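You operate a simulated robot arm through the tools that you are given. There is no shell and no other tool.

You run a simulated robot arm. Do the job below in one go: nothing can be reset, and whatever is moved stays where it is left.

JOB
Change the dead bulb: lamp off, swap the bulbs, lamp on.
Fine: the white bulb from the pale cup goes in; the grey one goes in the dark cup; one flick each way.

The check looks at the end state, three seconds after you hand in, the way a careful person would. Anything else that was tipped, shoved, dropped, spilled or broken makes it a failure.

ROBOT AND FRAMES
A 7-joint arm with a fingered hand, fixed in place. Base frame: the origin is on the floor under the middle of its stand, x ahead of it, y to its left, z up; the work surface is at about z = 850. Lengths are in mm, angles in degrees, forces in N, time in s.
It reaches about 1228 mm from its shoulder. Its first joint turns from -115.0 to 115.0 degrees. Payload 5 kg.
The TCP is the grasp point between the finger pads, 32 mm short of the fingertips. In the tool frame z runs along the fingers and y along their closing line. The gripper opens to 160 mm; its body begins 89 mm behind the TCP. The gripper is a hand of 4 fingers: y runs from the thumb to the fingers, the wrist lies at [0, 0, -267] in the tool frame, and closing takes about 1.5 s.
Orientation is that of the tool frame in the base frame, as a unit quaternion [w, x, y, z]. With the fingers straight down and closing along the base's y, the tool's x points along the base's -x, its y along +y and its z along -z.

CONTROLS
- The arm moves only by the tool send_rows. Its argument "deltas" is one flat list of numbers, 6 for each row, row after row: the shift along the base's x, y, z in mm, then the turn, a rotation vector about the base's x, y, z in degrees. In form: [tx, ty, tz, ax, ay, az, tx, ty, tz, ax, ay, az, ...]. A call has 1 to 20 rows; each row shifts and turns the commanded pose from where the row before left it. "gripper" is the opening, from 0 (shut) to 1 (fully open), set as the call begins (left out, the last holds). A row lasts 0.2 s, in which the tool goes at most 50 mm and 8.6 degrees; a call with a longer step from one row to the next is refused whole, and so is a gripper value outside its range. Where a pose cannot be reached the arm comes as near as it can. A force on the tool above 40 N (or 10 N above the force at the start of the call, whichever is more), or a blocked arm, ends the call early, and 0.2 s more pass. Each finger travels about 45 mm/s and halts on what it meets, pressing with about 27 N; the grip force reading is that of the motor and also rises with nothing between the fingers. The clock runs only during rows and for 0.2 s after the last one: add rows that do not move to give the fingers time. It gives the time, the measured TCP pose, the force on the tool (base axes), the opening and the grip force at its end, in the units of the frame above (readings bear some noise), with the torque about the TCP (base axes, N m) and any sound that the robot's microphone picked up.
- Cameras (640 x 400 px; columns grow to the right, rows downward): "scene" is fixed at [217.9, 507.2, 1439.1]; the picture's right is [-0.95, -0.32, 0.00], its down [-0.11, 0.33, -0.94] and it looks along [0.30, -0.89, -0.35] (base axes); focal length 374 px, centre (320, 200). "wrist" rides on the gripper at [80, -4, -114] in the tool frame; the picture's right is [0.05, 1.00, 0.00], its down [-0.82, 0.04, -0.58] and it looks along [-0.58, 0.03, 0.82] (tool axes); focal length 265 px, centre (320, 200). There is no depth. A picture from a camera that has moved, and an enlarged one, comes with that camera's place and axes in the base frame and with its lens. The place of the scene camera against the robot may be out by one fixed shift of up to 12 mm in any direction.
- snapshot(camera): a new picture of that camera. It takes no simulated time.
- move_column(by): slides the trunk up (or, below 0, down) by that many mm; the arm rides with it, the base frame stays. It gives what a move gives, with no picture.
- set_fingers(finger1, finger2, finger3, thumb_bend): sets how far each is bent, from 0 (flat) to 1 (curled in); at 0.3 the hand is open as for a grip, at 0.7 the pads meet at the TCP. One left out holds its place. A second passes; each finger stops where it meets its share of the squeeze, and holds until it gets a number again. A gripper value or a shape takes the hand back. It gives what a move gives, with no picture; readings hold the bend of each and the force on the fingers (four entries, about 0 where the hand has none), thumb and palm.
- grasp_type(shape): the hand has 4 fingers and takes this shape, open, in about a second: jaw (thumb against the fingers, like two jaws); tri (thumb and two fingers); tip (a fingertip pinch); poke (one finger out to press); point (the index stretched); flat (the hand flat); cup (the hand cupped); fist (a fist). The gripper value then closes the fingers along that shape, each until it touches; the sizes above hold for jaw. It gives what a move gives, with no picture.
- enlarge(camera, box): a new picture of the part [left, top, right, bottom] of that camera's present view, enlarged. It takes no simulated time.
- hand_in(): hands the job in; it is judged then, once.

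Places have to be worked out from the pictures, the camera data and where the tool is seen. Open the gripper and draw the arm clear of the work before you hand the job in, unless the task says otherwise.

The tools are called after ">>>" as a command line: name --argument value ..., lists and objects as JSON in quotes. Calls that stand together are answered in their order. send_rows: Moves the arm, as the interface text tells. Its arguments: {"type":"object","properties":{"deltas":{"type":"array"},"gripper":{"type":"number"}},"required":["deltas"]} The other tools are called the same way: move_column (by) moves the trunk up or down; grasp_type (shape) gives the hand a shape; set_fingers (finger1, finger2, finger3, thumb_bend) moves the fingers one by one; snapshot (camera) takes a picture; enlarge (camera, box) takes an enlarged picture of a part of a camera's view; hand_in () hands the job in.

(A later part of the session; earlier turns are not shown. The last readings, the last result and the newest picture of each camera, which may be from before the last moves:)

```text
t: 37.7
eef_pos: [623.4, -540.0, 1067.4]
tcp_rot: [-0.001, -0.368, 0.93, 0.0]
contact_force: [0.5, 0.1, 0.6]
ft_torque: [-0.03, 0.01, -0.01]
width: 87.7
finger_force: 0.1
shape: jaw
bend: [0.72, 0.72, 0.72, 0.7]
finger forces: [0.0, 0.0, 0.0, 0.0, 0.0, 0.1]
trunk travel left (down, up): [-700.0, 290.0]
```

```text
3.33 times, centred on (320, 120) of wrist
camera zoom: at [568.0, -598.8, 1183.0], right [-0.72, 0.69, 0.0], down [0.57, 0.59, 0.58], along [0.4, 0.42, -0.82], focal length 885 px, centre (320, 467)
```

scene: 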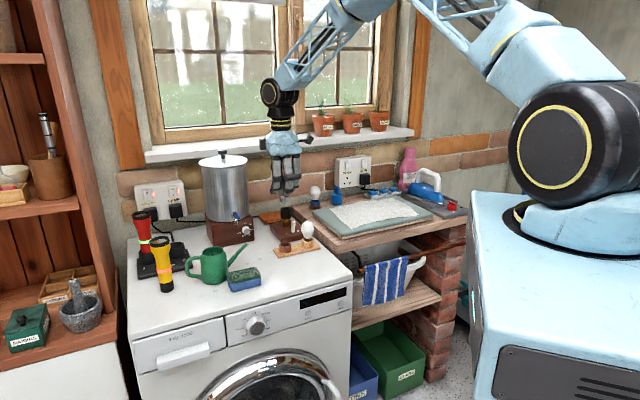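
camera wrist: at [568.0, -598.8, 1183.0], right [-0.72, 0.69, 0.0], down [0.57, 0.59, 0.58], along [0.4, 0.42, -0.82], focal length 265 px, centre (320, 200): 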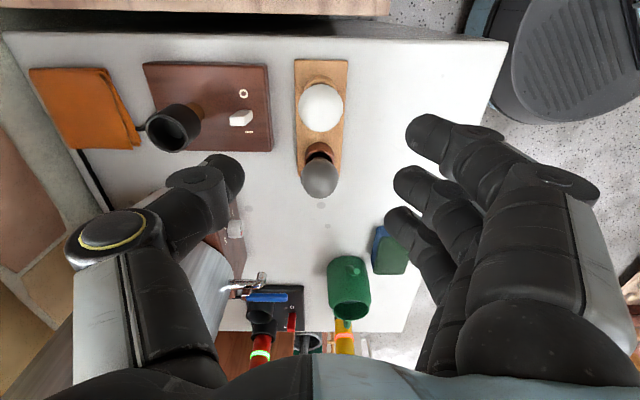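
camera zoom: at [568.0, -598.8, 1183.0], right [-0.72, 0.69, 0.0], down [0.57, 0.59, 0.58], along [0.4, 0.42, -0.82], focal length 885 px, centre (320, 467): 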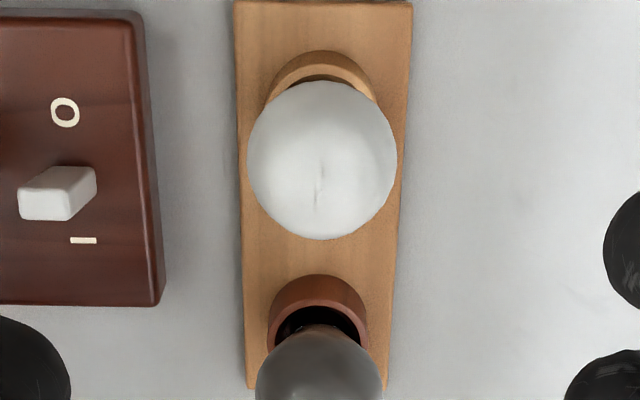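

The white bulb's axis is about 4.7 mm off in the hand's x direction. Since the grip closes about 5 mm toward the finger side, I offset the hand to match so the bulb will not tilt, then descend part-way.

>>> send_rows --deltas '[-0.5, -7.8, -20, 0, 0, 0, 0, 0, -30, 0, 0, 0, 0, 0, -25, 0, 0, 0, 0, 0, 0, 0, 0, 0]'

>>> enlarge --camera "wrist" --box '[220, 80, 440, 240]'

>>> enlarge --camera "scene" --box '[250, 180, 340, 260]'

```text
t: 38.7
eef_pos: [621.8, -546.4, 994.2]
tcp_rot: [0.001, -0.367, 0.93, 0.0]
contact_force: [-0.4, 0.8, 0.6]
ft_torque: [-0.01, 0.03, 0.0]
width: 87.4
finger_force: 0.1
shape: jaw
bend: [0.72, 0.72, 0.72, 0.7]
finger forces: [0.0, 0.0, 0.0, 0.0, 0.0, 0.0]
trunk travel left (down, up): [-700.0, 290.0]
```

```text
2.50 times, centred on (330, 160) of wrist
camera zoom: at [565.8, -603.4, 1108.6], right [-0.72, 0.69, 0.0], down [0.57, 0.59, 0.58], along [0.4, 0.42, -0.82], focal length 664 px, centre (295, 300)
```

zoom: 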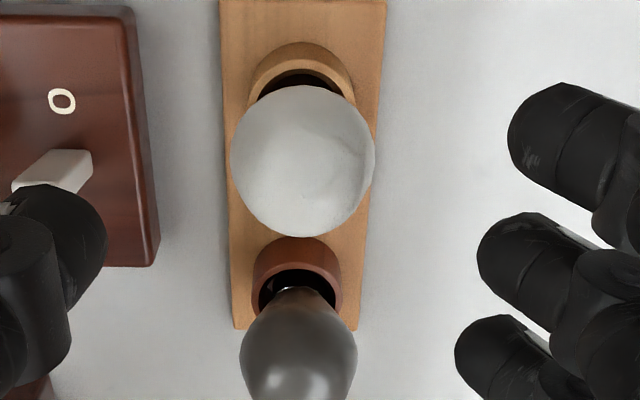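

```text
5.00 times, centred on (295, 220) of scene
camera zoom: at [217.9, 507.2, 1439.1], right [-0.95, -0.32, 0.0], down [-0.11, 0.33, -0.94], along [0.3, -0.89, -0.35], focal length 1869 px, centre (445, 100)
```

zoom: 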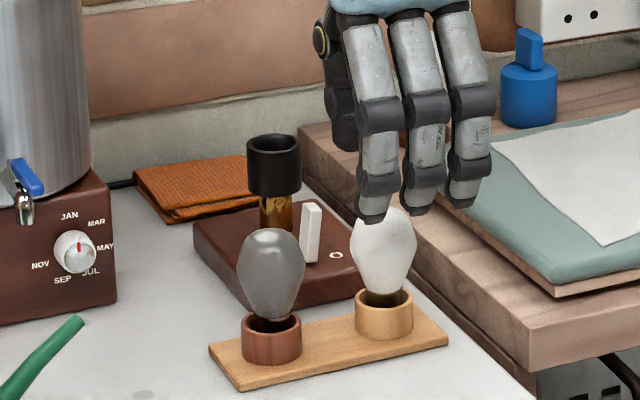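

The bulb is well centred. To keep the thumb away from the lamp's lever at the lower height, I narrow the opening to about 67 mm first and check.

>>> send_rows --deltas '[0, 0, 0, 0, 0, 0, 0, 0, 0, 0, 0, 0, 0, 0, 0, 0, 0, 0, 0, 0, 0, 0, 0, 0]' --gripper 0.43

>>> snapshot --camera "wrist"

```text
t: 39.7
eef_pos: [620.6, -547.2, 993.4]
tcp_rot: [0.0, -0.367, 0.93, 0.001]
contact_force: [0.8, 0.3, -0.6]
ft_torque: [0.02, 0.01, 0.02]
width: 69.6
finger_force: 0.0
shape: jaw
bend: [0.73, 0.73, 0.73, 0.7]
finger forces: [0.0, 0.0, 0.0, 0.1, 0.0, 0.0]
trunk travel left (down, up): [-700.0, 290.0]
```

```text
taken
camera wrist: at [565.8, -603.5, 1108.5], right [-0.72, 0.69, 0.0], down [0.57, 0.59, 0.58], along [0.4, 0.42, -0.82], focal length 265 px, centre (320, 200)
```

wrist: 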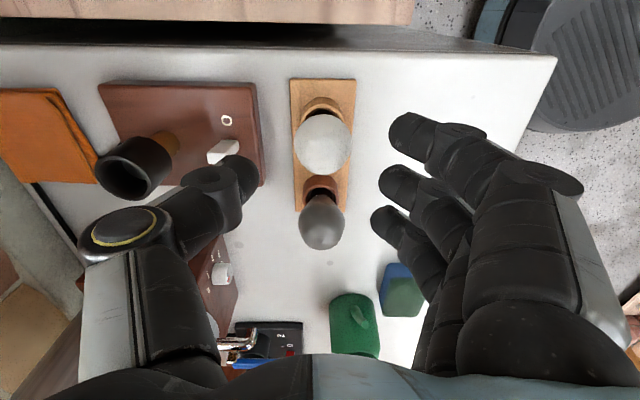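

The thumb would pass within a few millimetres of the lever, so I narrow a little more (about 61 mm), centre the hand exactly on the bulb, and descend to z of about 945 to check.

>>> send_rows --deltas '[-1.7, 1.8, 0, 0, 0, 0, 0, 0, 0, 0, 0, 0, 0, 0, 0, 0, 0, 0, 0, 0, -25, 0, 0, 0, 0, 0, -23, 0, 0, 0, 0, 0, 0, 0, 0, 0]' --gripper 0.38

>>> snapshot --camera "wrist"

>>> enlarge --camera "scene" --box '[250, 180, 340, 260]'

```text
t: 41.1
eef_pos: [620.4, -547.5, 946.4]
tcp_rot: [0.0, -0.368, 0.93, 0.001]
contact_force: [0.1, 0.2, 0.3]
ft_torque: [0.01, 0.02, 0.0]
width: 61.6
finger_force: 0.0
shape: jaw
bend: [0.73, 0.73, 0.73, 0.7]
finger forces: [0.0, 0.0, 0.1, 0.0, 0.1, 0.0]
trunk travel left (down, up): [-700.0, 290.0]
```

```text
taken
camera wrist: at [564.3, -604.7, 1060.5], right [-0.72, 0.69, 0.0], down [0.57, 0.59, 0.58], along [0.4, 0.42, -0.82], focal length 265 px, centre (320, 200)
```

wrist: 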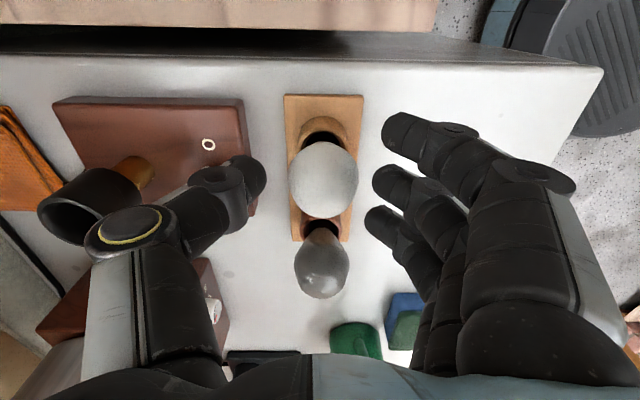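

```text
5.00 times, centred on (295, 220) of scene
camera zoom: at [217.9, 507.2, 1439.1], right [-0.95, -0.32, 0.0], down [-0.11, 0.33, -0.94], along [0.3, -0.89, -0.35], focal length 1869 px, centre (445, 100)
```

zoom: 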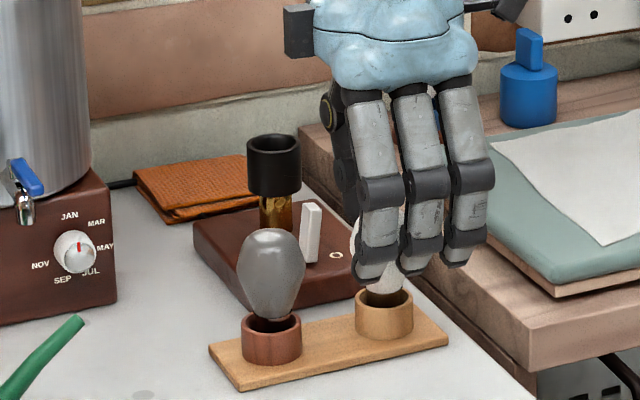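

I zoom in on the bulb between the fingers to refine the alignment.

>>> enlarge --camera "wrist" --box '[230, 90, 410, 240]'

```text
2.67 times, centred on (320, 165) of wrist
camera zoom: at [564.3, -604.7, 1060.5], right [-0.72, 0.69, 0.0], down [0.57, 0.59, 0.58], along [0.4, 0.42, -0.82], focal length 708 px, centre (320, 293)
```

zoom: 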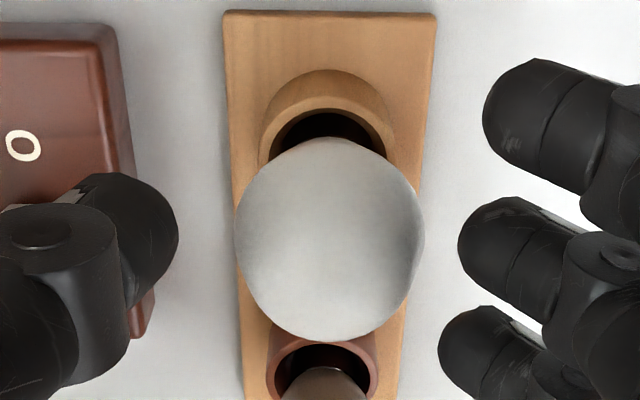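

The bulb lies between the finger and thumb with gaps of about 8 and 13 mm and is aligned with the middle finger. I lower to grip height at z of about 925.

>>> send_rows --deltas '[0, 0, -11, 0, 0, 0, 0, 0, -10, 0, 0, 0, 0, 0, 0, 0, 0, 0]'

>>> enlarge --camera "wrist" --box '[170, 90, 430, 260]'

>>> enlarge --camera "scene" --box '[260, 200, 330, 260]'

```text
t: 41.9
eef_pos: [620.6, -546.4, 926.6]
tcp_rot: [0.0, -0.367, 0.93, 0.0]
contact_force: [-0.1, -0.1, 0.3]
ft_torque: [0.02, 0.02, -0.01]
width: 61.7
finger_force: 0.1
shape: jaw
bend: [0.73, 0.73, 0.73, 0.7]
finger forces: [0.0, 0.0, 0.1, 0.0, 0.2, 0.0]
trunk travel left (down, up): [-700.0, 290.0]
```

```text
2.35 times, centred on (300, 175) of wrist
camera zoom: at [564.4, -604.4, 1040.8], right [-0.72, 0.69, 0.0], down [0.57, 0.59, 0.58], along [0.4, 0.42, -0.82], focal length 624 px, centre (367, 259)
```

zoom: 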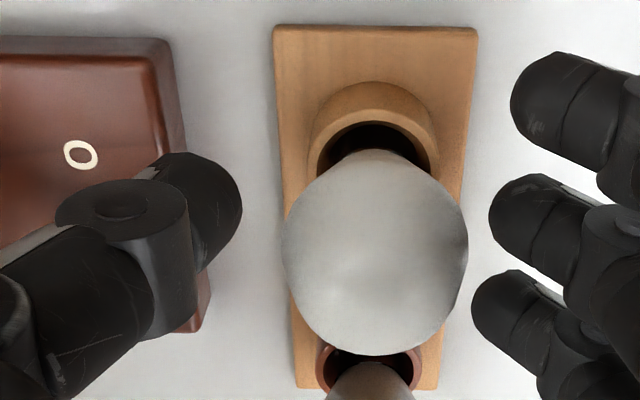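

```text
6.67 times, centred on (295, 230) of scene
camera zoom: at [217.9, 507.2, 1439.1], right [-0.95, -0.32, 0.0], down [-0.11, 0.33, -0.94], along [0.3, -0.89, -0.35], focal length 2492 px, centre (487, 0)
```

zoom: 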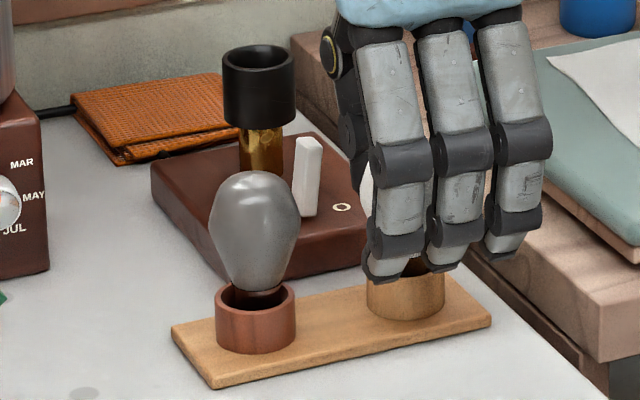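

Gaps look good. I lower 3 mm more, nudge slightly toward the closing centre, and close on the bulb.

>>> send_rows --deltas '[1.0, -1.1, -3, 0, 0, 0, 0, 0, 0, 0, 0, 0]'

>>> send_rows --deltas '[0, 0, 0, 0, 0, 0, 0, 0, 0, 0, 0, 0, 0, 0, 0, 0, 0, 0, 0, 0, 0, 0, 0, 0, 0, 0, 0, 0, 0, 0, 0, 0, 0, 0, 0, 0]' --gripper 0.2

>>> enlarge --camera "wrist" --box '[220, 90, 420, 260]'

>>> enlarge --camera "scene" --box '[260, 200, 330, 260]'

```text
t: 42.5
eef_pos: [622.4, -547.3, 923.2]
tcp_rot: [0.0, -0.366, 0.93, 0.0]
contact_force: [-0.4, 0.3, -0.6]
ft_torque: [-0.01, 0.01, -0.02]
width: 61.6
finger_force: 0.0
shape: jaw
bend: [0.73, 0.73, 0.73, 0.7]
finger forces: [0.1, 0.0, 0.0, 0.1, 0.1, 0.0]
trunk travel left (down, up): [-700.0, 290.0]
```

```text
t: 43.9
eef_pos: [622.4, -547.4, 923.7]
tcp_rot: [0.0, -0.366, 0.93, 0.0]
contact_force: [0.1, 0.3, -0.8]
ft_torque: [0.03, 0.01, -0.01]
width: 15.4
finger_force: 24.7
shape: jaw
bend: [0.68, 0.72, 0.67, 0.71]
finger forces: [0.0, 10.4, 7.2, 0.1, 19.0, 0.0]
trunk travel left (down, up): [-700.0, 290.0]
```

```text
2.35 times, centred on (320, 175) of wrist
camera zoom: at [565.7, -606.2, 1037.5], right [-0.72, 0.69, 0.0], down [0.57, 0.59, 0.58], along [0.4, 0.42, -0.82], focal length 624 px, centre (320, 259)
```

zoom: 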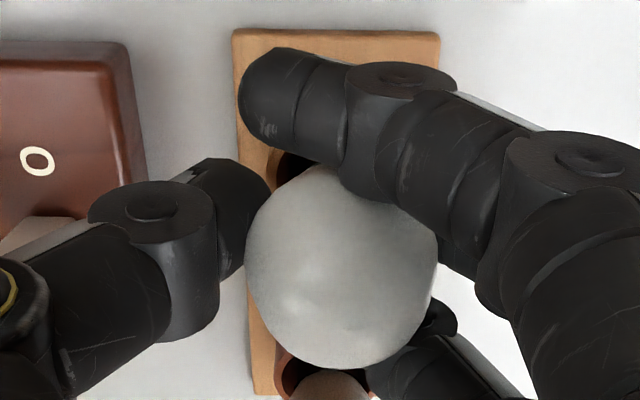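

```text
6.67 times, centred on (295, 230) of scene
camera zoom: at [217.9, 507.2, 1439.1], right [-0.95, -0.32, 0.0], down [-0.11, 0.33, -0.94], along [0.3, -0.89, -0.35], focal length 2492 px, centre (487, 0)
```

zoom: 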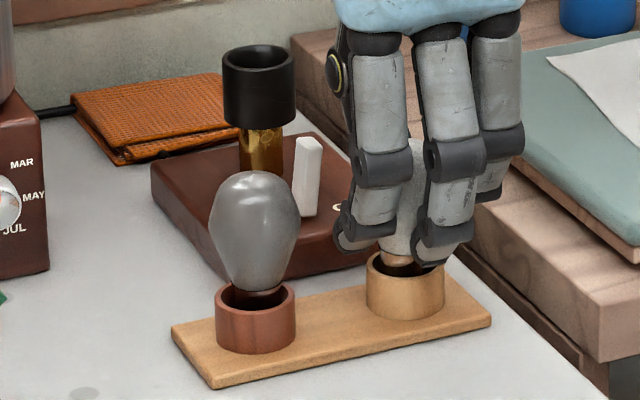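

Gripped: thumb 19 N against 10 and 7 N on two fingers. I lift slowly, straight up.

>>> send_rows --deltas '[0, 0, 3, 0, 0, 0, 0, 0, 5, 0, 0, 0, 0, 0, 8, 0, 0, 0, 0, 0, 12, 0, 0, 0, 0, 0, 25, 0, 0, 0, 0, 0, 35, 0, 0, 0, 0, 0, 40, 0, 0, 0, 0, 0, 35, 0, 0, 0, 0, 0, 0, 0, 0, 0]'

>>> enlarge --camera "wrist" --box '[220, 90, 420, 260]'

>>> enlarge --camera "scene" --box '[260, 130, 350, 260]'

```text
t: 45.9
eef_pos: [623.1, -548.3, 1090.5]
tcp_rot: [-0.001, -0.367, 0.93, 0.001]
contact_force: [-0.9, -0.5, -0.3]
ft_torque: [-0.03, 0.03, 0.01]
width: 15.1
finger_force: 25.3
shape: jaw
bend: [0.68, 0.72, 0.67, 0.71]
finger forces: [0.1, 10.4, 7.0, 0.0, 18.7, 0.1]
trunk travel left (down, up): [-700.0, 290.0]
```

```text
2.35 times, centred on (320, 175) of wrist
camera zoom: at [566.9, -605.9, 1204.2], right [-0.72, 0.69, 0.0], down [0.57, 0.59, 0.58], along [0.4, 0.42, -0.82], focal length 624 px, centre (320, 259)
```

zoom: 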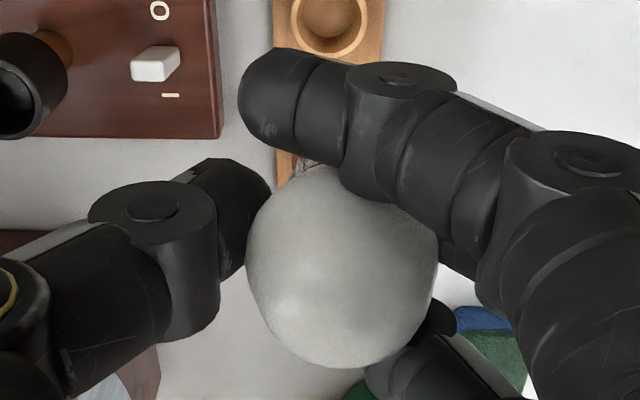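

```text
3.08 times, centred on (305, 195) of scene
camera zoom: at [217.9, 507.2, 1439.1], right [-0.95, -0.32, 0.0], down [-0.11, 0.33, -0.94], along [0.3, -0.89, -0.35], focal length 1150 px, centre (366, 215)
```

zoom: 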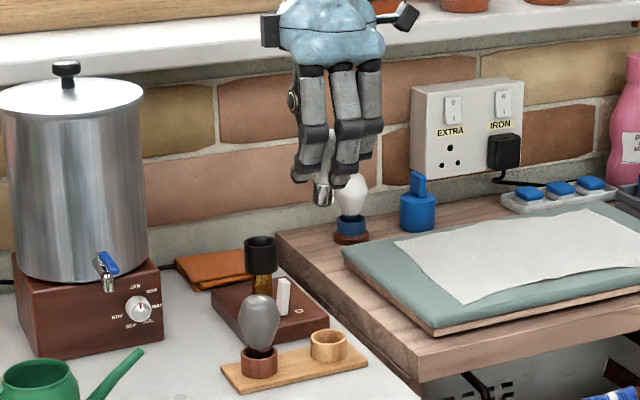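

The white bulb is out of the pale cup. I check its tilt in the hand.

>>> enlarge --camera "scene" --box '[280, 150, 330, 205]'

>>> enlarge --camera "wrist" --box '[280, 130, 380, 200]'

```text
7.27 times, centred on (305, 178) of scene
camera zoom: at [217.9, 507.2, 1439.1], right [-0.95, -0.32, 0.0], down [-0.11, 0.33, -0.94], along [0.3, -0.89, -0.35], focal length 2719 px, centre (429, 364)
```

zoom: 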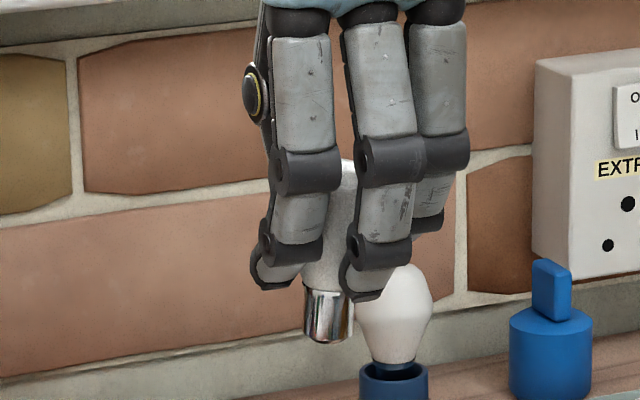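

```text
5.71 times, centred on (330, 165) of wrist
camera zoom: at [566.9, -605.9, 1204.2], right [-0.72, 0.69, 0.0], down [0.57, 0.59, 0.58], along [0.4, 0.42, -0.82], focal length 1517 px, centre (263, 400)
```

zoom: 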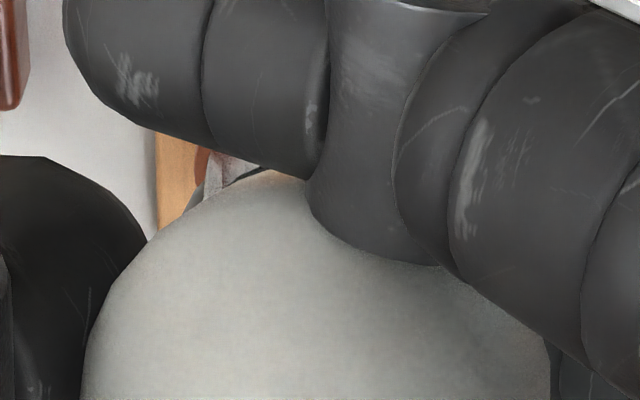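

The bulb tilts a few degrees in the hand, with the cap leaning toward the lamp's "I" direction. I carry it high to above the socket, turning the hand back to the yaw that was clear there, and measure again.

>>> send_rows --deltas '[0, 0, 25, 0, 0, 0, 0, 0, 25, 0, 0, 0, 14.1, -10.3, 0, 0, 0, -7.9, 14.1, -10.3, 0, 0, 0, -7.9, 14.1, -10.3, 0, 0, 0, -7.9, 14.1, -10.3, 0, 0, 0, -7.9, 14.1, -10.3, 0, 0, 0, -7.9, 14.1, -10.3, 0, 0, 0, -7.9, 14.1, -10.3, 0, 0, 0, -7.9, 14.1, -10.3, 0, 0, 0, -7.7, 0, 0, 0, 0, 0, 0]'

>>> snapshot --camera "wrist"

>>> enlarge --camera "scene" --box '[250, 120, 320, 220]'

>>> enlarge --camera "wrist" --box '[270, 70, 370, 150]'

```text
t: 48.3
eef_pos: [730.2, -629.2, 1136.7]
tcp_rot: [0.0, 0.173, 0.985, 0.0]
contact_force: [0.1, 0.7, 0.0]
ft_torque: [0.0, -0.01, -0.03]
width: 14.9
finger_force: 24.5
shape: jaw
bend: [0.68, 0.72, 0.67, 0.71]
finger forces: [0.1, 10.3, 7.1, 0.1, 18.7, 0.0]
trunk travel left (down, up): [-700.0, 290.0]
```

```text
taken
camera wrist: at [654.0, -606.0, 1250.7], right [0.29, 0.96, 0.0], down [0.78, -0.24, 0.58], along [0.55, -0.17, -0.82], focal length 265 px, centre (320, 200)
```

wrist: 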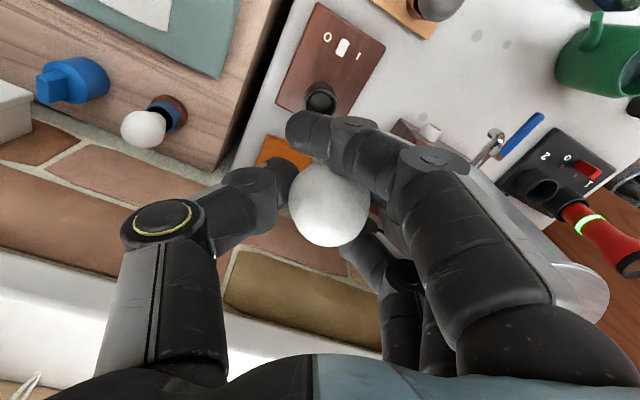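

```text
4.00 times, centred on (285, 170) of scene
camera zoom: at [217.9, 507.2, 1439.1], right [-0.95, -0.32, 0.0], down [-0.11, 0.33, -0.94], along [0.3, -0.89, -0.35], focal length 1495 px, centre (460, 320)
```

zoom: 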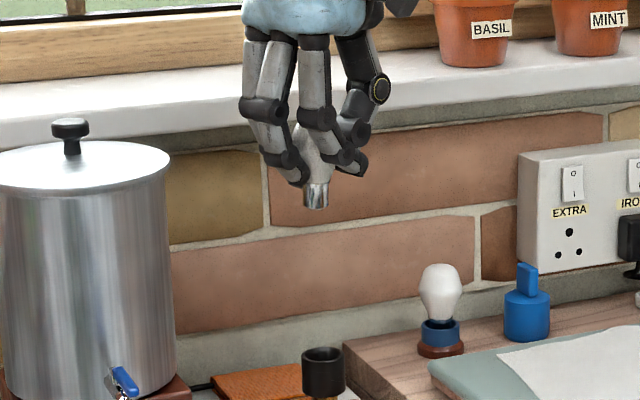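

```text
5.00 times, centred on (320, 110) of wrist
camera zoom: at [654.0, -606.0, 1250.7], right [0.29, 0.96, 0.0], down [0.78, -0.24, 0.58], along [0.55, -0.17, -0.82], focal length 1327 px, centre (320, 650)
```

zoom: 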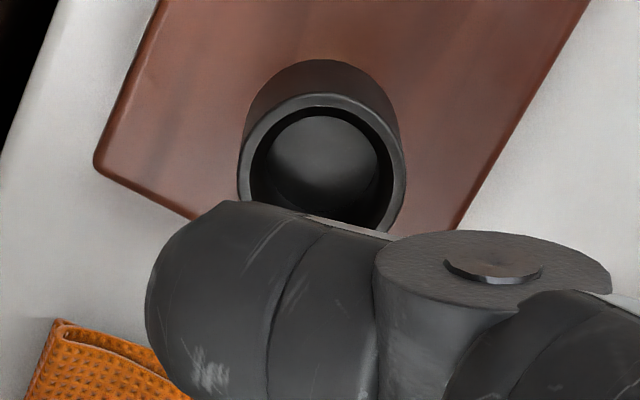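

The socket centre is clearly visible: about 6.5 mm off in the hand's -x direction, with an inner radius of about 16 mm against the cap's 11 mm. I zoom in on the bulb in the scene view for its tilt.

>>> enlarge --camera "scene" --box '[265, 135, 305, 175]'

>>> enlarge --camera "wrist" --box '[270, 140, 390, 260]'

```text
10.00 times, centred on (285, 155) of scene
camera zoom: at [217.9, 507.2, 1439.1], right [-0.95, -0.32, 0.0], down [-0.11, 0.33, -0.94], along [0.3, -0.89, -0.35], focal length 3738 px, centre (670, 650)
```

zoom: 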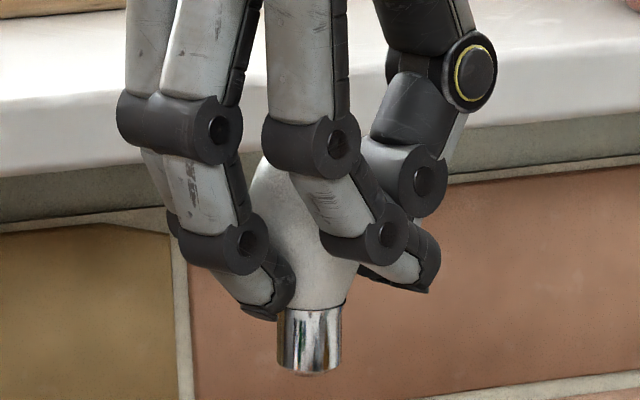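

```text
3.33 times, centred on (330, 200) of wrist
camera zoom: at [654.0, -606.0, 1250.7], right [0.29, 0.96, 0.0], down [0.78, -0.24, 0.58], along [0.55, -0.17, -0.82], focal length 885 px, centre (287, 200)
```

zoom: 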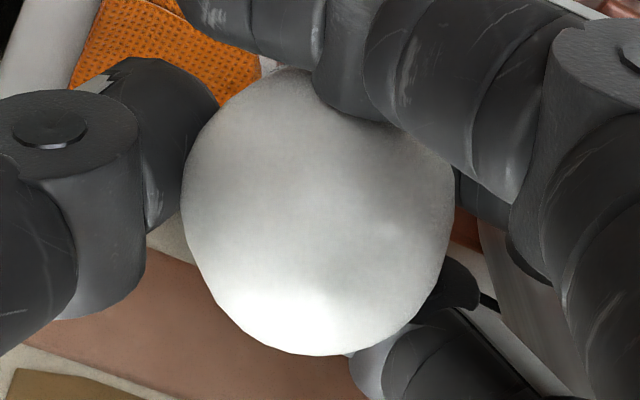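

The bulb is tilted about 4° with its cap toward the hand's -x. I tip the hand 4° about its closing axis to make the bulb vertical, shift to put the cap over the socket, and come down to about 20 mm above the rim.

>>> send_rows --deltas '[1, -3, 0, 0.68, 1.88, 0, 1.1, -2.9, 0, 0.68, 1.88, 0, 0, 0, -30, 0, 0, 0, 0, 0, -35, 0, 0, 0, 0, 0, -30, 0, 0, 0, 0, 0, -20, 0, 0, 0, 0, 0, 0, 0, 0, 0]'

>>> enlarge --camera "scene" --box '[260, 160, 310, 220]'

>>> snapshot --camera "wrist"

>>> enlarge --camera "wrist" --box '[250, 90, 390, 250]'

```text
t: 49.9
eef_pos: [733.7, -635.0, 1021.7]
tcp_rot: [-0.035, 0.173, 0.984, 0.006]
contact_force: [-0.1, -0.1, -0.2]
ft_torque: [0.03, 0.03, -0.02]
width: 14.8
finger_force: 24.3
shape: jaw
bend: [0.68, 0.72, 0.67, 0.71]
finger forces: [0.2, 10.4, 7.1, 0.1, 18.5, 0.0]
trunk travel left (down, up): [-700.0, 290.0]
```

```text
6.67 times, centred on (285, 190) of scene
camera zoom: at [217.9, 507.2, 1439.1], right [-0.95, -0.32, 0.0], down [-0.11, 0.33, -0.94], along [0.3, -0.89, -0.35], focal length 2492 px, centre (553, 267)
```

zoom: 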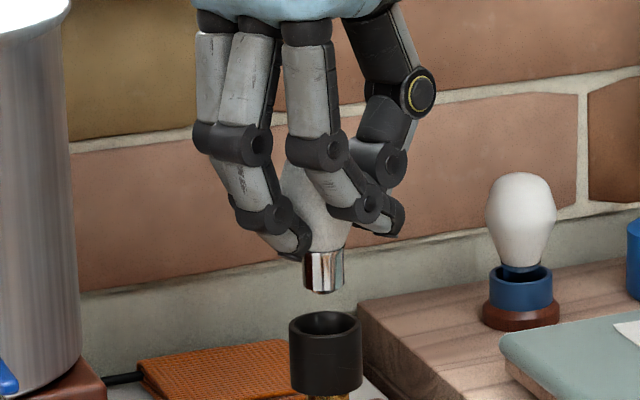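

```text
taken
camera wrist: at [664.8, -614.2, 1139.6], right [0.29, 0.96, 0.0], down [0.82, -0.25, 0.52], along [0.5, -0.15, -0.85], focal length 265 px, centre (320, 200)
```

wrist: 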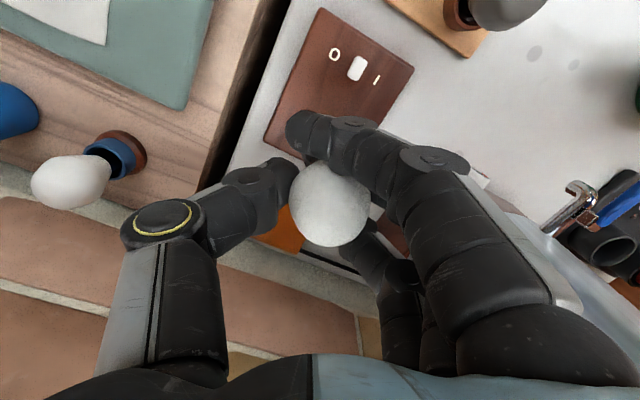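

```text
2.50 times, centred on (320, 170) of wrist
camera zoom: at [664.8, -614.2, 1139.6], right [0.29, 0.96, 0.0], down [0.82, -0.25, 0.52], along [0.5, -0.15, -0.85], focal length 664 px, centre (320, 275)
```

zoom: 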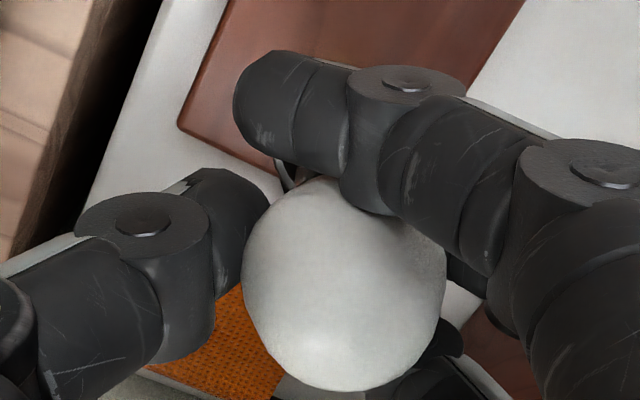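

In the scene view the cap is aligned with the socket from left to right. I check the other direction in the wrist view's small visible gap.

>>> enlarge --camera "wrist" --box '[285, 120, 345, 170]'

>>> enlarge --camera "scene" --box '[270, 185, 300, 220]'

```text
8.00 times, centred on (315, 145) of wrist
camera zoom: at [664.8, -614.2, 1139.6], right [0.29, 0.96, 0.0], down [0.82, -0.25, 0.52], along [0.5, -0.15, -0.85], focal length 2123 px, centre (360, 640)
```

zoom: 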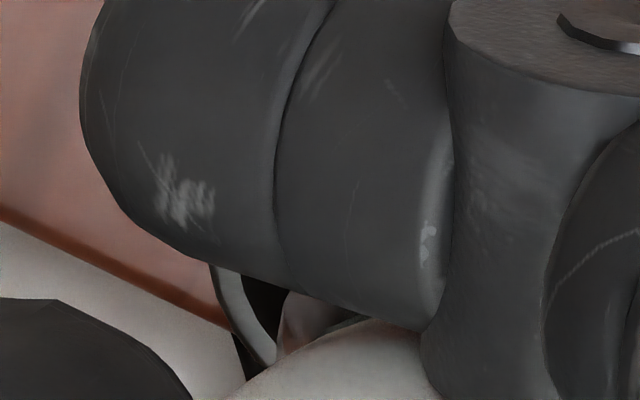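

```text
11.43 times, centred on (285, 202) of scene
camera zoom: at [217.9, 507.2, 1439.1], right [-0.95, -0.32, 0.0], down [-0.11, 0.33, -0.94], along [0.3, -0.89, -0.35], focal length 4272 px, centre (720, 171)
```

zoom: 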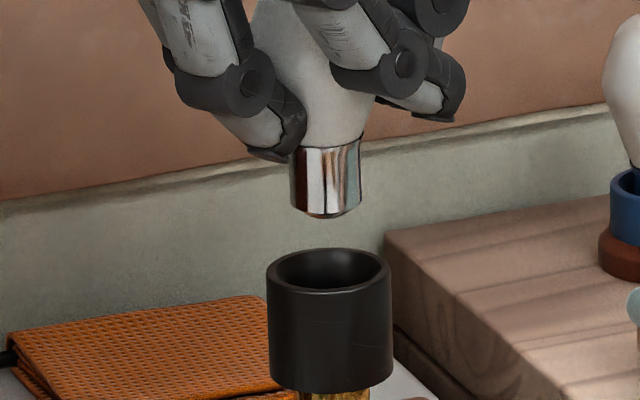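

The cap is centred over the socket to within about 1–2 mm in both views. I lower to just above the rim and then into the socket in small steps.

>>> send_rows --deltas '[0, 0, -10, 0, 0, 0, 0, 0, -8, 0, 0, 0, 0, 0, -4, 0, 0, 0, 0, 0, -4, 0, 0, 0, 0, 0, 0, 0, 0, 0]'

>>> enlarge --camera "scene" --box '[270, 185, 300, 220]'

>>> enlarge --camera "wrist" --box '[285, 120, 345, 170]'

```text
t: 51.1
eef_pos: [736.8, -636.6, 994.9]
tcp_rot: [-0.034, 0.173, 0.984, 0.005]
contact_force: [-0.1, -0.1, -0.6]
ft_torque: [0.03, 0.03, -0.01]
width: 14.7
finger_force: 24.7
shape: jaw
bend: [0.68, 0.72, 0.67, 0.71]
finger forces: [0.1, 10.6, 7.5, 0.1, 18.7, 0.1]
trunk travel left (down, up): [-700.0, 290.0]
```

```text
11.43 times, centred on (285, 202) of scene
camera zoom: at [217.9, 507.2, 1439.1], right [-0.95, -0.32, 0.0], down [-0.11, 0.33, -0.94], along [0.3, -0.89, -0.35], focal length 4272 px, centre (720, 171)
```

zoom: 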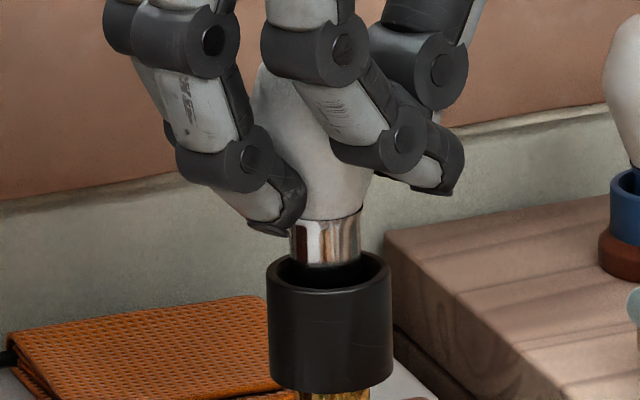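

```text
8.00 times, centred on (315, 145) of wrist
camera zoom: at [666.4, -615.8, 1115.0], right [0.29, 0.96, 0.0], down [0.82, -0.25, 0.52], along [0.5, -0.15, -0.85], focal length 2123 px, centre (360, 640)
```

zoom: 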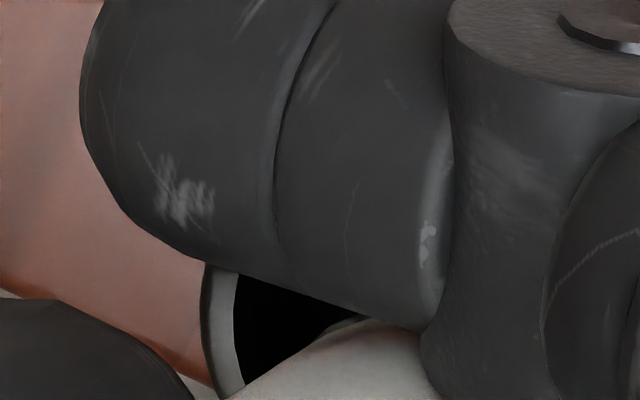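

The cap tip is entering the socket mouth with no contact force. I continue down in 2–3 mm steps.

>>> send_rows --deltas '[0, 0, -3, 0, 0, 0, 0, 0, -3, 0, 0, 0, 0, 0, 0, 0, 0, 0]'

>>> enlarge --camera "scene" --box '[270, 185, 300, 220]'

```text
t: 51.9
eef_pos: [737.6, -633.9, 990.7]
tcp_rot: [-0.034, 0.174, 0.984, 0.006]
contact_force: [-0.9, 0.0, -0.2]
ft_torque: [0.03, -0.02, -0.03]
width: 14.8
finger_force: 24.8
shape: jaw
bend: [0.68, 0.72, 0.67, 0.71]
finger forces: [0.3, 10.6, 7.1, 0.1, 18.7, 0.0]
trunk travel left (down, up): [-700.0, 290.0]
```

```text
11.43 times, centred on (285, 202) of scene
camera zoom: at [217.9, 507.2, 1439.1], right [-0.95, -0.32, 0.0], down [-0.11, 0.33, -0.94], along [0.3, -0.89, -0.35], focal length 4272 px, centre (720, 171)
```

zoom: 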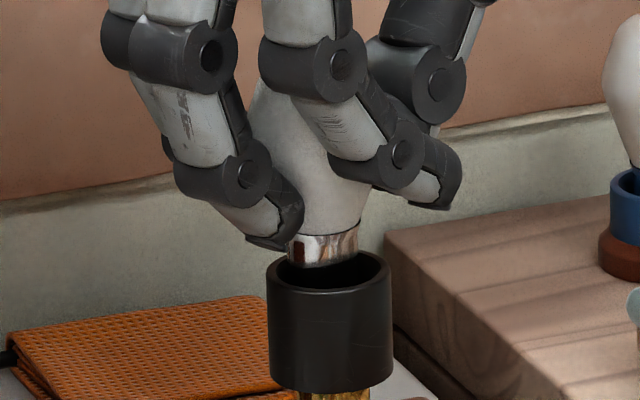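

The cap is entering cleanly and the force is still zero. I nudge about 1 mm for centring and continue down.

>>> send_rows --deltas '[-1, -0.4, -2, 0, 0, 0, 0, 0, -2, 0, 0, 0, 0, 0, -1.5, 0, 0, 0, 0, 0, 0, 0, 0, 0]'

>>> enlarge --camera "scene" --box '[270, 185, 300, 220]'

```text
t: 52.9
eef_pos: [736.2, -636.8, 984.4]
tcp_rot: [-0.034, 0.173, 0.984, 0.006]
contact_force: [0.2, -0.2, -0.5]
ft_torque: [0.0, 0.01, -0.01]
width: 14.9
finger_force: 25.0
shape: jaw
bend: [0.68, 0.72, 0.67, 0.71]
finger forces: [0.2, 10.5, 7.2, 0.1, 18.6, 0.0]
trunk travel left (down, up): [-700.0, 290.0]
```

```text
11.43 times, centred on (285, 202) of scene
camera zoom: at [217.9, 507.2, 1439.1], right [-0.95, -0.32, 0.0], down [-0.11, 0.33, -0.94], along [0.3, -0.89, -0.35], focal length 4272 px, centre (720, 171)
```

zoom: 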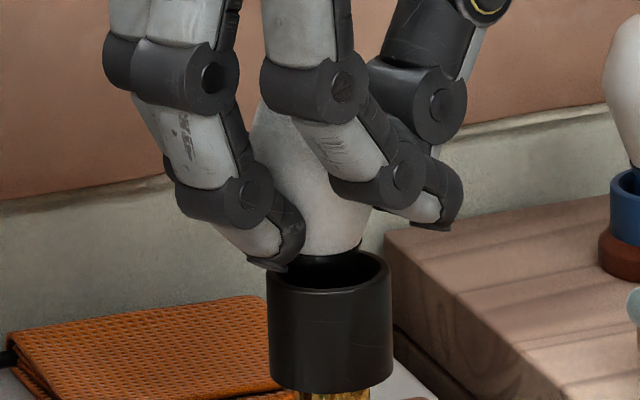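

The collar is about 3 mm above where the grey bulb's collar sat. I continue in 1 mm steps until it seats.

>>> send_rows --deltas '[0, 0, -1, 0, 0, 0, 0, 0, -1, 0, 0, 0, 0, 0, 0, 0, 0, 0]'

>>> enlarge --camera "scene" --box '[270, 185, 300, 220]'

```text
t: 53.7
eef_pos: [735.8, -635.9, 981.2]
tcp_rot: [-0.035, 0.173, 0.984, 0.007]
contact_force: [-0.3, 0.3, -0.5]
ft_torque: [0.04, -0.03, -0.01]
width: 14.9
finger_force: 25.1
shape: jaw
bend: [0.68, 0.72, 0.67, 0.71]
finger forces: [0.2, 10.5, 7.2, 0.0, 18.5, 0.0]
trunk travel left (down, up): [-700.0, 290.0]
```

```text
11.43 times, centred on (285, 202) of scene
camera zoom: at [217.9, 507.2, 1439.1], right [-0.95, -0.32, 0.0], down [-0.11, 0.33, -0.94], along [0.3, -0.89, -0.35], focal length 4272 px, centre (720, 171)
```

zoom: 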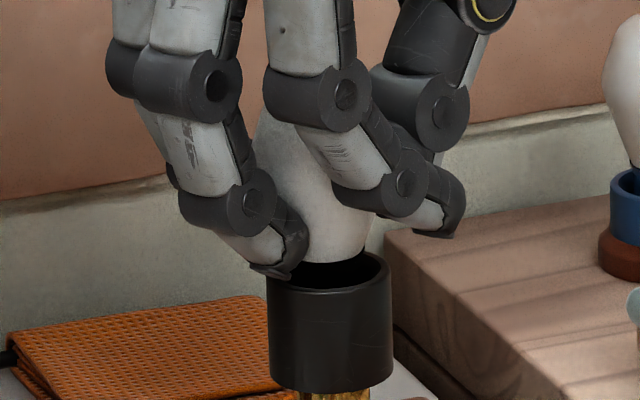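

Still no contact; the collar is nearly level with the grey bulb's earlier position. Two more 1 mm steps.

>>> send_rows --deltas '[0, 0, -1, 0, 0, 0, 0, 0, -1, 0, 0, 0, 0, 0, 0, 0, 0, 0]'

>>> enlarge --camera "scene" --box '[270, 185, 300, 220]'

```text
t: 54.5
eef_pos: [734.6, -634.8, 979.1]
tcp_rot: [-0.035, 0.173, 0.984, 0.006]
contact_force: [-0.2, 0.5, 0.1]
ft_torque: [-0.01, 0.06, -0.03]
width: 14.6
finger_force: 25.0
shape: jaw
bend: [0.68, 0.72, 0.67, 0.71]
finger forces: [0.2, 10.5, 7.1, 0.0, 18.5, 0.0]
trunk travel left (down, up): [-700.0, 290.0]
```

```text
11.43 times, centred on (285, 202) of scene
camera zoom: at [217.9, 507.2, 1439.1], right [-0.95, -0.32, 0.0], down [-0.11, 0.33, -0.94], along [0.3, -0.89, -0.35], focal length 4272 px, centre (720, 171)
```

zoom: 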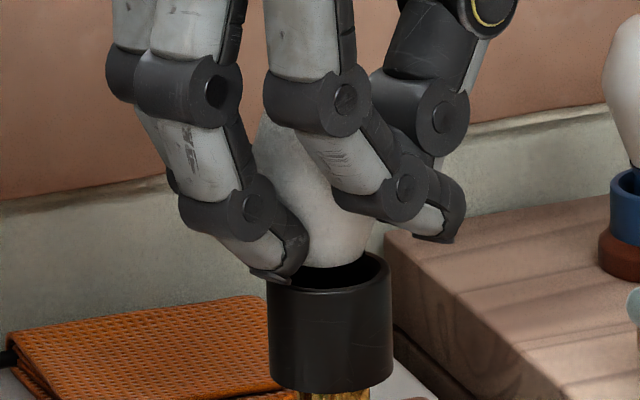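

The collar is now at the seated level. One more 1 mm step to feel the seat.

>>> send_rows --deltas '[0, 0, -1, 0, 0, 0, 0, 0, 0, 0, 0, 0]'

>>> snapshot --camera "wrist"

>>> enlarge --camera "wrist" --box '[250, 90, 390, 250]'

```text
t: 55.1
eef_pos: [735.2, -636.0, 979.9]
tcp_rot: [-0.034, 0.174, 0.984, 0.006]
contact_force: [-0.9, -0.7, 0.4]
ft_torque: [-0.01, 0.0, 0.01]
width: 15.0
finger_force: 25.0
shape: jaw
bend: [0.68, 0.72, 0.67, 0.71]
finger forces: [0.2, 10.2, 7.2, 0.0, 18.5, 0.0]
trunk travel left (down, up): [-700.0, 290.0]
```

```text
taken
camera wrist: at [666.3, -615.2, 1099.0], right [0.29, 0.96, 0.0], down [0.82, -0.25, 0.52], along [0.5, -0.15, -0.85], focal length 265 px, centre (320, 200)
```

wrist: 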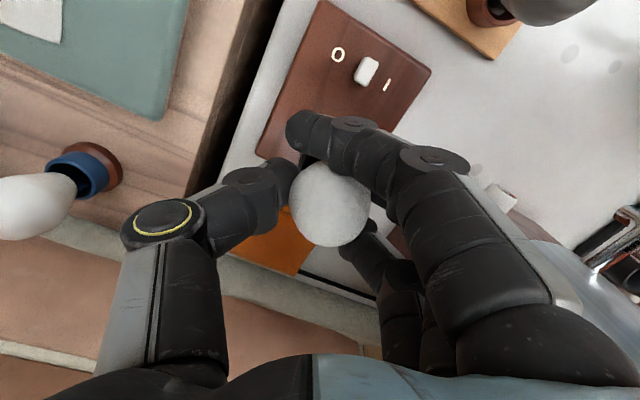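

```text
2.50 times, centred on (320, 170) of wrist
camera zoom: at [666.3, -615.2, 1099.0], right [0.29, 0.96, 0.0], down [0.82, -0.25, 0.52], along [0.5, -0.15, -0.85], focal length 664 px, centre (320, 275)
```

zoom: 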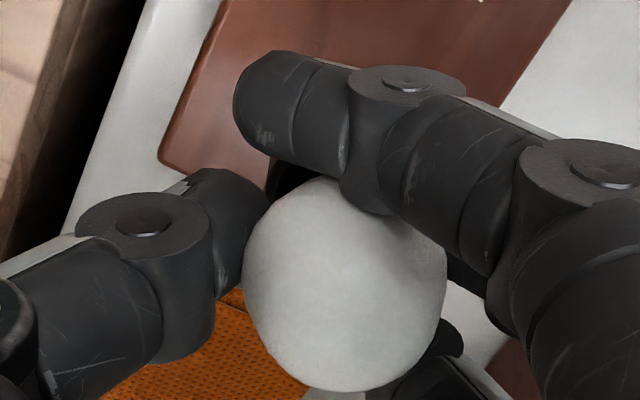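

The readings are still near zero with a slight change in the middle finger. One more 1 mm step to confirm the seat.

>>> send_rows --deltas '[0, 0, -1, 0, 0, 0, 0, 0, 0, 0, 0, 0]'

>>> enlarge --camera "scene" --box '[270, 185, 300, 220]'

```text
t: 55.7
eef_pos: [735.3, -635.8, 978.6]
tcp_rot: [-0.034, 0.174, 0.984, 0.006]
contact_force: [1.3, 0.7, 4.2]
ft_torque: [0.04, -0.05, 0.0]
width: 15.0
finger_force: 25.6
shape: jaw
bend: [0.68, 0.72, 0.67, 0.72]
finger forces: [0.2, 9.6, 7.1, 0.0, 18.5, 0.0]
trunk travel left (down, up): [-700.0, 290.0]
```

```text
11.43 times, centred on (285, 202) of scene
camera zoom: at [217.9, 507.2, 1439.1], right [-0.95, -0.32, 0.0], down [-0.11, 0.33, -0.94], along [0.3, -0.89, -0.35], focal length 4272 px, centre (720, 171)
```

zoom: 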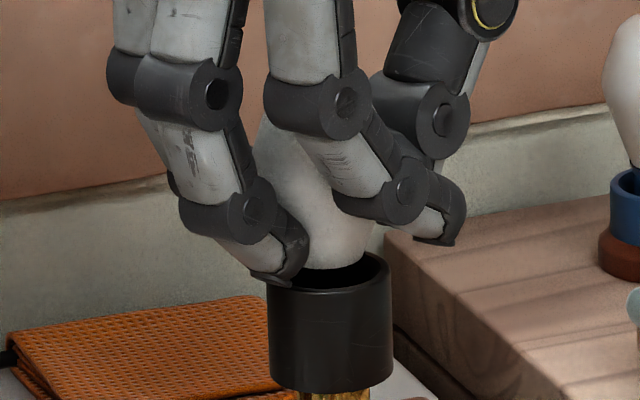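

A seating force of about 4 N appears, with the same signature as at the cup. The bulb is seated, so I open the hand without moving the arm.

>>> send_rows --deltas '[0, 0, 0, 0, 0, 0, 0, 0, 0, 0, 0, 0, 0, 0, 0, 0, 0, 0, 0, 0, 0, 0, 0, 0, 0, 0, 0, 0, 0, 0]' --gripper 0.55

>>> snapshot --camera "wrist"

>>> enlarge --camera "scene" --box '[260, 170, 310, 230]'

```text
t: 56.9
eef_pos: [735.5, -635.4, 978.2]
tcp_rot: [-0.035, 0.173, 0.984, 0.006]
contact_force: [-0.1, -0.5, 0.4]
ft_torque: [-0.01, 0.0, 0.01]
width: 87.3
finger_force: 0.1
shape: jaw
bend: [0.72, 0.72, 0.72, 0.7]
finger forces: [0.0, 0.0, 0.1, 0.0, 0.0, 0.0]
trunk travel left (down, up): [-700.0, 290.0]
```

```text
taken
camera wrist: at [666.0, -615.3, 1098.0], right [0.29, 0.96, 0.0], down [0.82, -0.25, 0.52], along [0.5, -0.15, -0.85], focal length 265 px, centre (320, 200)
```

wrist: 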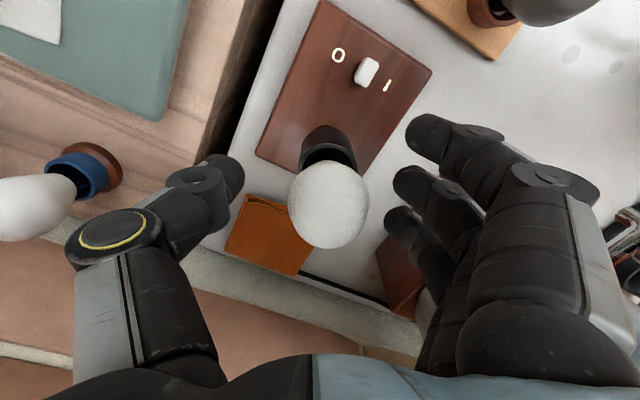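

```text
6.67 times, centred on (285, 200) of scene
camera zoom: at [217.9, 507.2, 1439.1], right [-0.95, -0.32, 0.0], down [-0.11, 0.33, -0.94], along [0.3, -0.89, -0.35], focal length 2492 px, centre (553, 200)
```

zoom: 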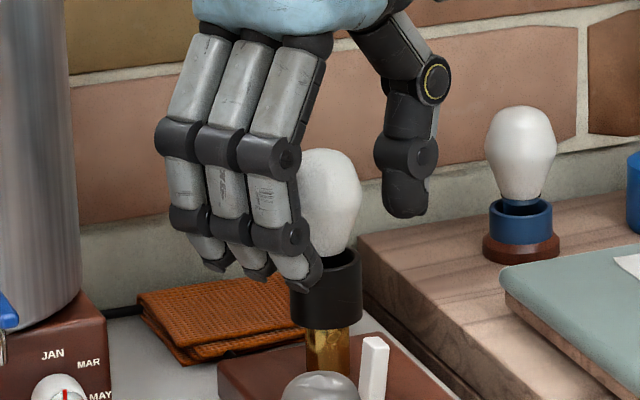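

The white bulb stands upright in the socket and the fingers are clear. I lift straight up and then undo the 4° tip.

>>> send_rows --deltas '[0, 0, 10, 0, 0, 0, 0, 0, 25, 0, 0, 0, 0, 0, 35, 0, 0, 0, 0, 0, 40, 0, 0, 0, 0, 0, 40, -1.36, -3.76, 0, 0, 0, 0, 0, 0, 0]'

>>> snapshot --camera "wrist"

>>> enlarge --camera "scene" --box '[250, 170, 340, 260]'

```text
t: 58.3
eef_pos: [736.7, -636.7, 1126.3]
tcp_rot: [0.0, 0.172, 0.985, 0.0]
contact_force: [0.3, 0.1, -0.4]
ft_torque: [0.0, 0.0, 0.0]
width: 87.7
finger_force: 0.1
shape: jaw
bend: [0.72, 0.72, 0.72, 0.7]
finger forces: [0.0, 0.0, 0.1, 0.0, 0.1, 0.0]
trunk travel left (down, up): [-700.0, 290.0]
```

```text
taken
camera wrist: at [660.0, -613.8, 1241.6], right [0.29, 0.96, 0.0], down [0.78, -0.24, 0.58], along [0.55, -0.17, -0.82], focal length 265 px, centre (320, 200)
```

wrist: 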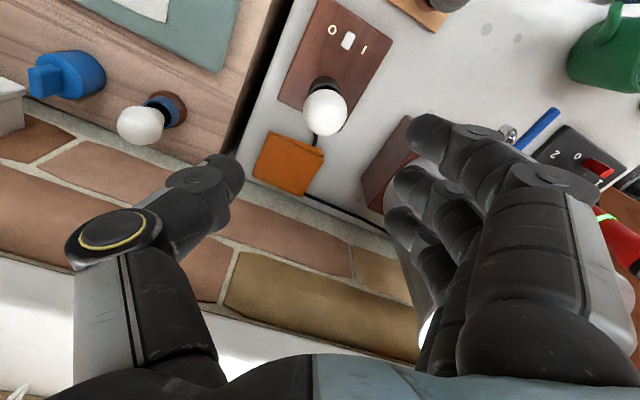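

```text
4.44 times, centred on (295, 215) of scene
camera zoom: at [217.9, 507.2, 1439.1], right [-0.95, -0.32, 0.0], down [-0.11, 0.33, -0.94], along [0.3, -0.89, -0.35], focal length 1661 px, centre (431, 133)
```

zoom: 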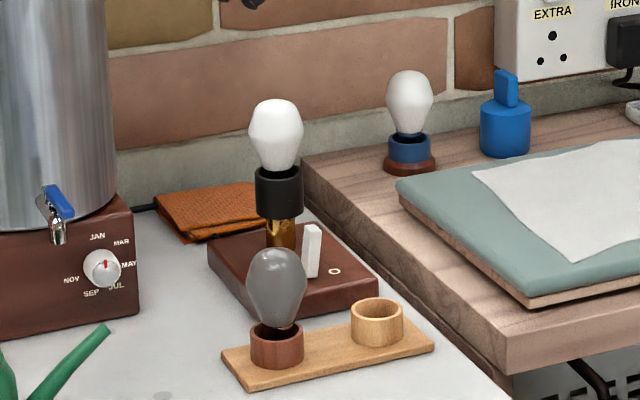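

The swap is done: the white bulb is in the lamp and the grey one is in the dark cup. For the flick back to I, I will push from the O side with the index finger, with the hand over the front-left. I first move there at a safe height with a yaw of -70°.

>>> send_rows --deltas '[-19.5, 11, 0, 0, 0, -7.2, -19.5, 11, 0, 0, 0, -7.2, -19.5, 11, 0, 0, 0, -7.2, -19.5, 11, 0, 0, 0, -7.2, -19.5, 11, 0, 0, 0, -7.2, -19.5, 11, 0, 0, 0, -7.2, -19.5, 11, 0, 0, 0, -6.8, 0, 0, 0, 0, 0, 0]'

>>> set_fingers --finger1 0.35 --finger2 1.0 --finger3 1.0 --thumb_bend 0.9

>>> snapshot --camera "wrist"

>>> enlarge --camera "scene" --box '[260, 80, 380, 220]'

```text
t: 60.1
eef_pos: [593.6, -558.5, 1128.9]
tcp_rot: [0.0, 0.574, 0.819, 0.0]
contact_force: [0.5, 0.8, -0.5]
ft_torque: [0.03, -0.06, 0.01]
width: 87.7
finger_force: 0.2
shape: jaw
bend: [0.72, 0.72, 0.72, 0.7]
finger forces: [0.0, 0.0, 0.0, 0.0, 0.1, 0.1]
trunk travel left (down, up): [-700.0, 290.0]
```

```text
t: 61.1
eef_pos: [594.9, -559.6, 1129.5]
tcp_rot: [0.0, 0.573, 0.819, 0.0]
contact_force: [-0.2, -0.6, 0.1]
ft_torque: [-0.01, -0.01, -0.01]
width: 63.0
finger_force: 0.0
shape: fingers
bend: [0.35, 0.98, 1.0, 0.85]
finger forces: [0.0, 0.1, 0.0, 0.0, 0.0, 0.1]
trunk travel left (down, up): [-700.0, 290.0]
```

```text
taken
camera wrist: at [563.5, -484.6, 1243.4], right [0.92, 0.39, 0.0], down [0.32, -0.75, 0.58], along [0.23, -0.53, -0.82], focal length 265 px, centre (320, 200)
```

wrist: 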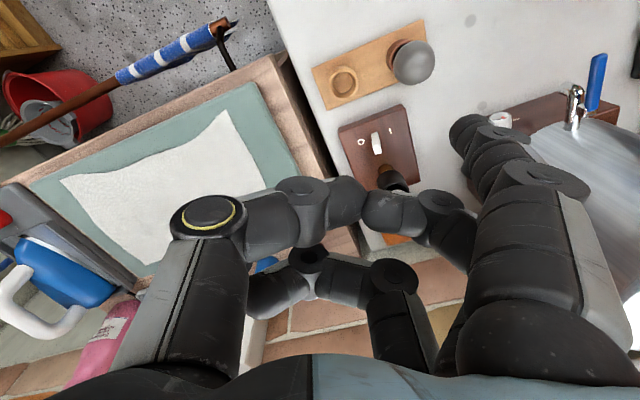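

```text
2.86 times, centred on (320, 150) of scene
camera zoom: at [217.9, 507.2, 1439.1], right [-0.95, -0.32, 0.0], down [-0.11, 0.33, -0.94], along [0.3, -0.89, -0.35], focal length 1068 px, centre (320, 343)
```

zoom: 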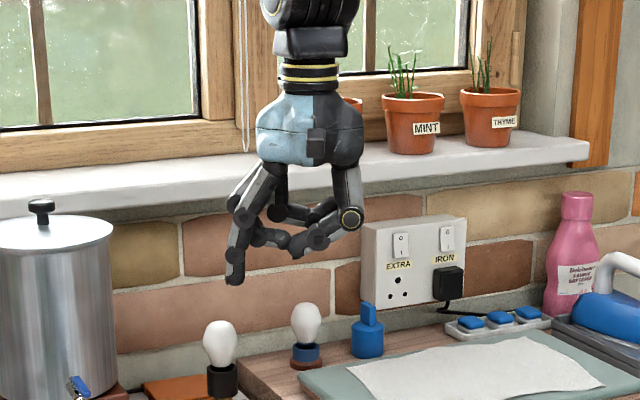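

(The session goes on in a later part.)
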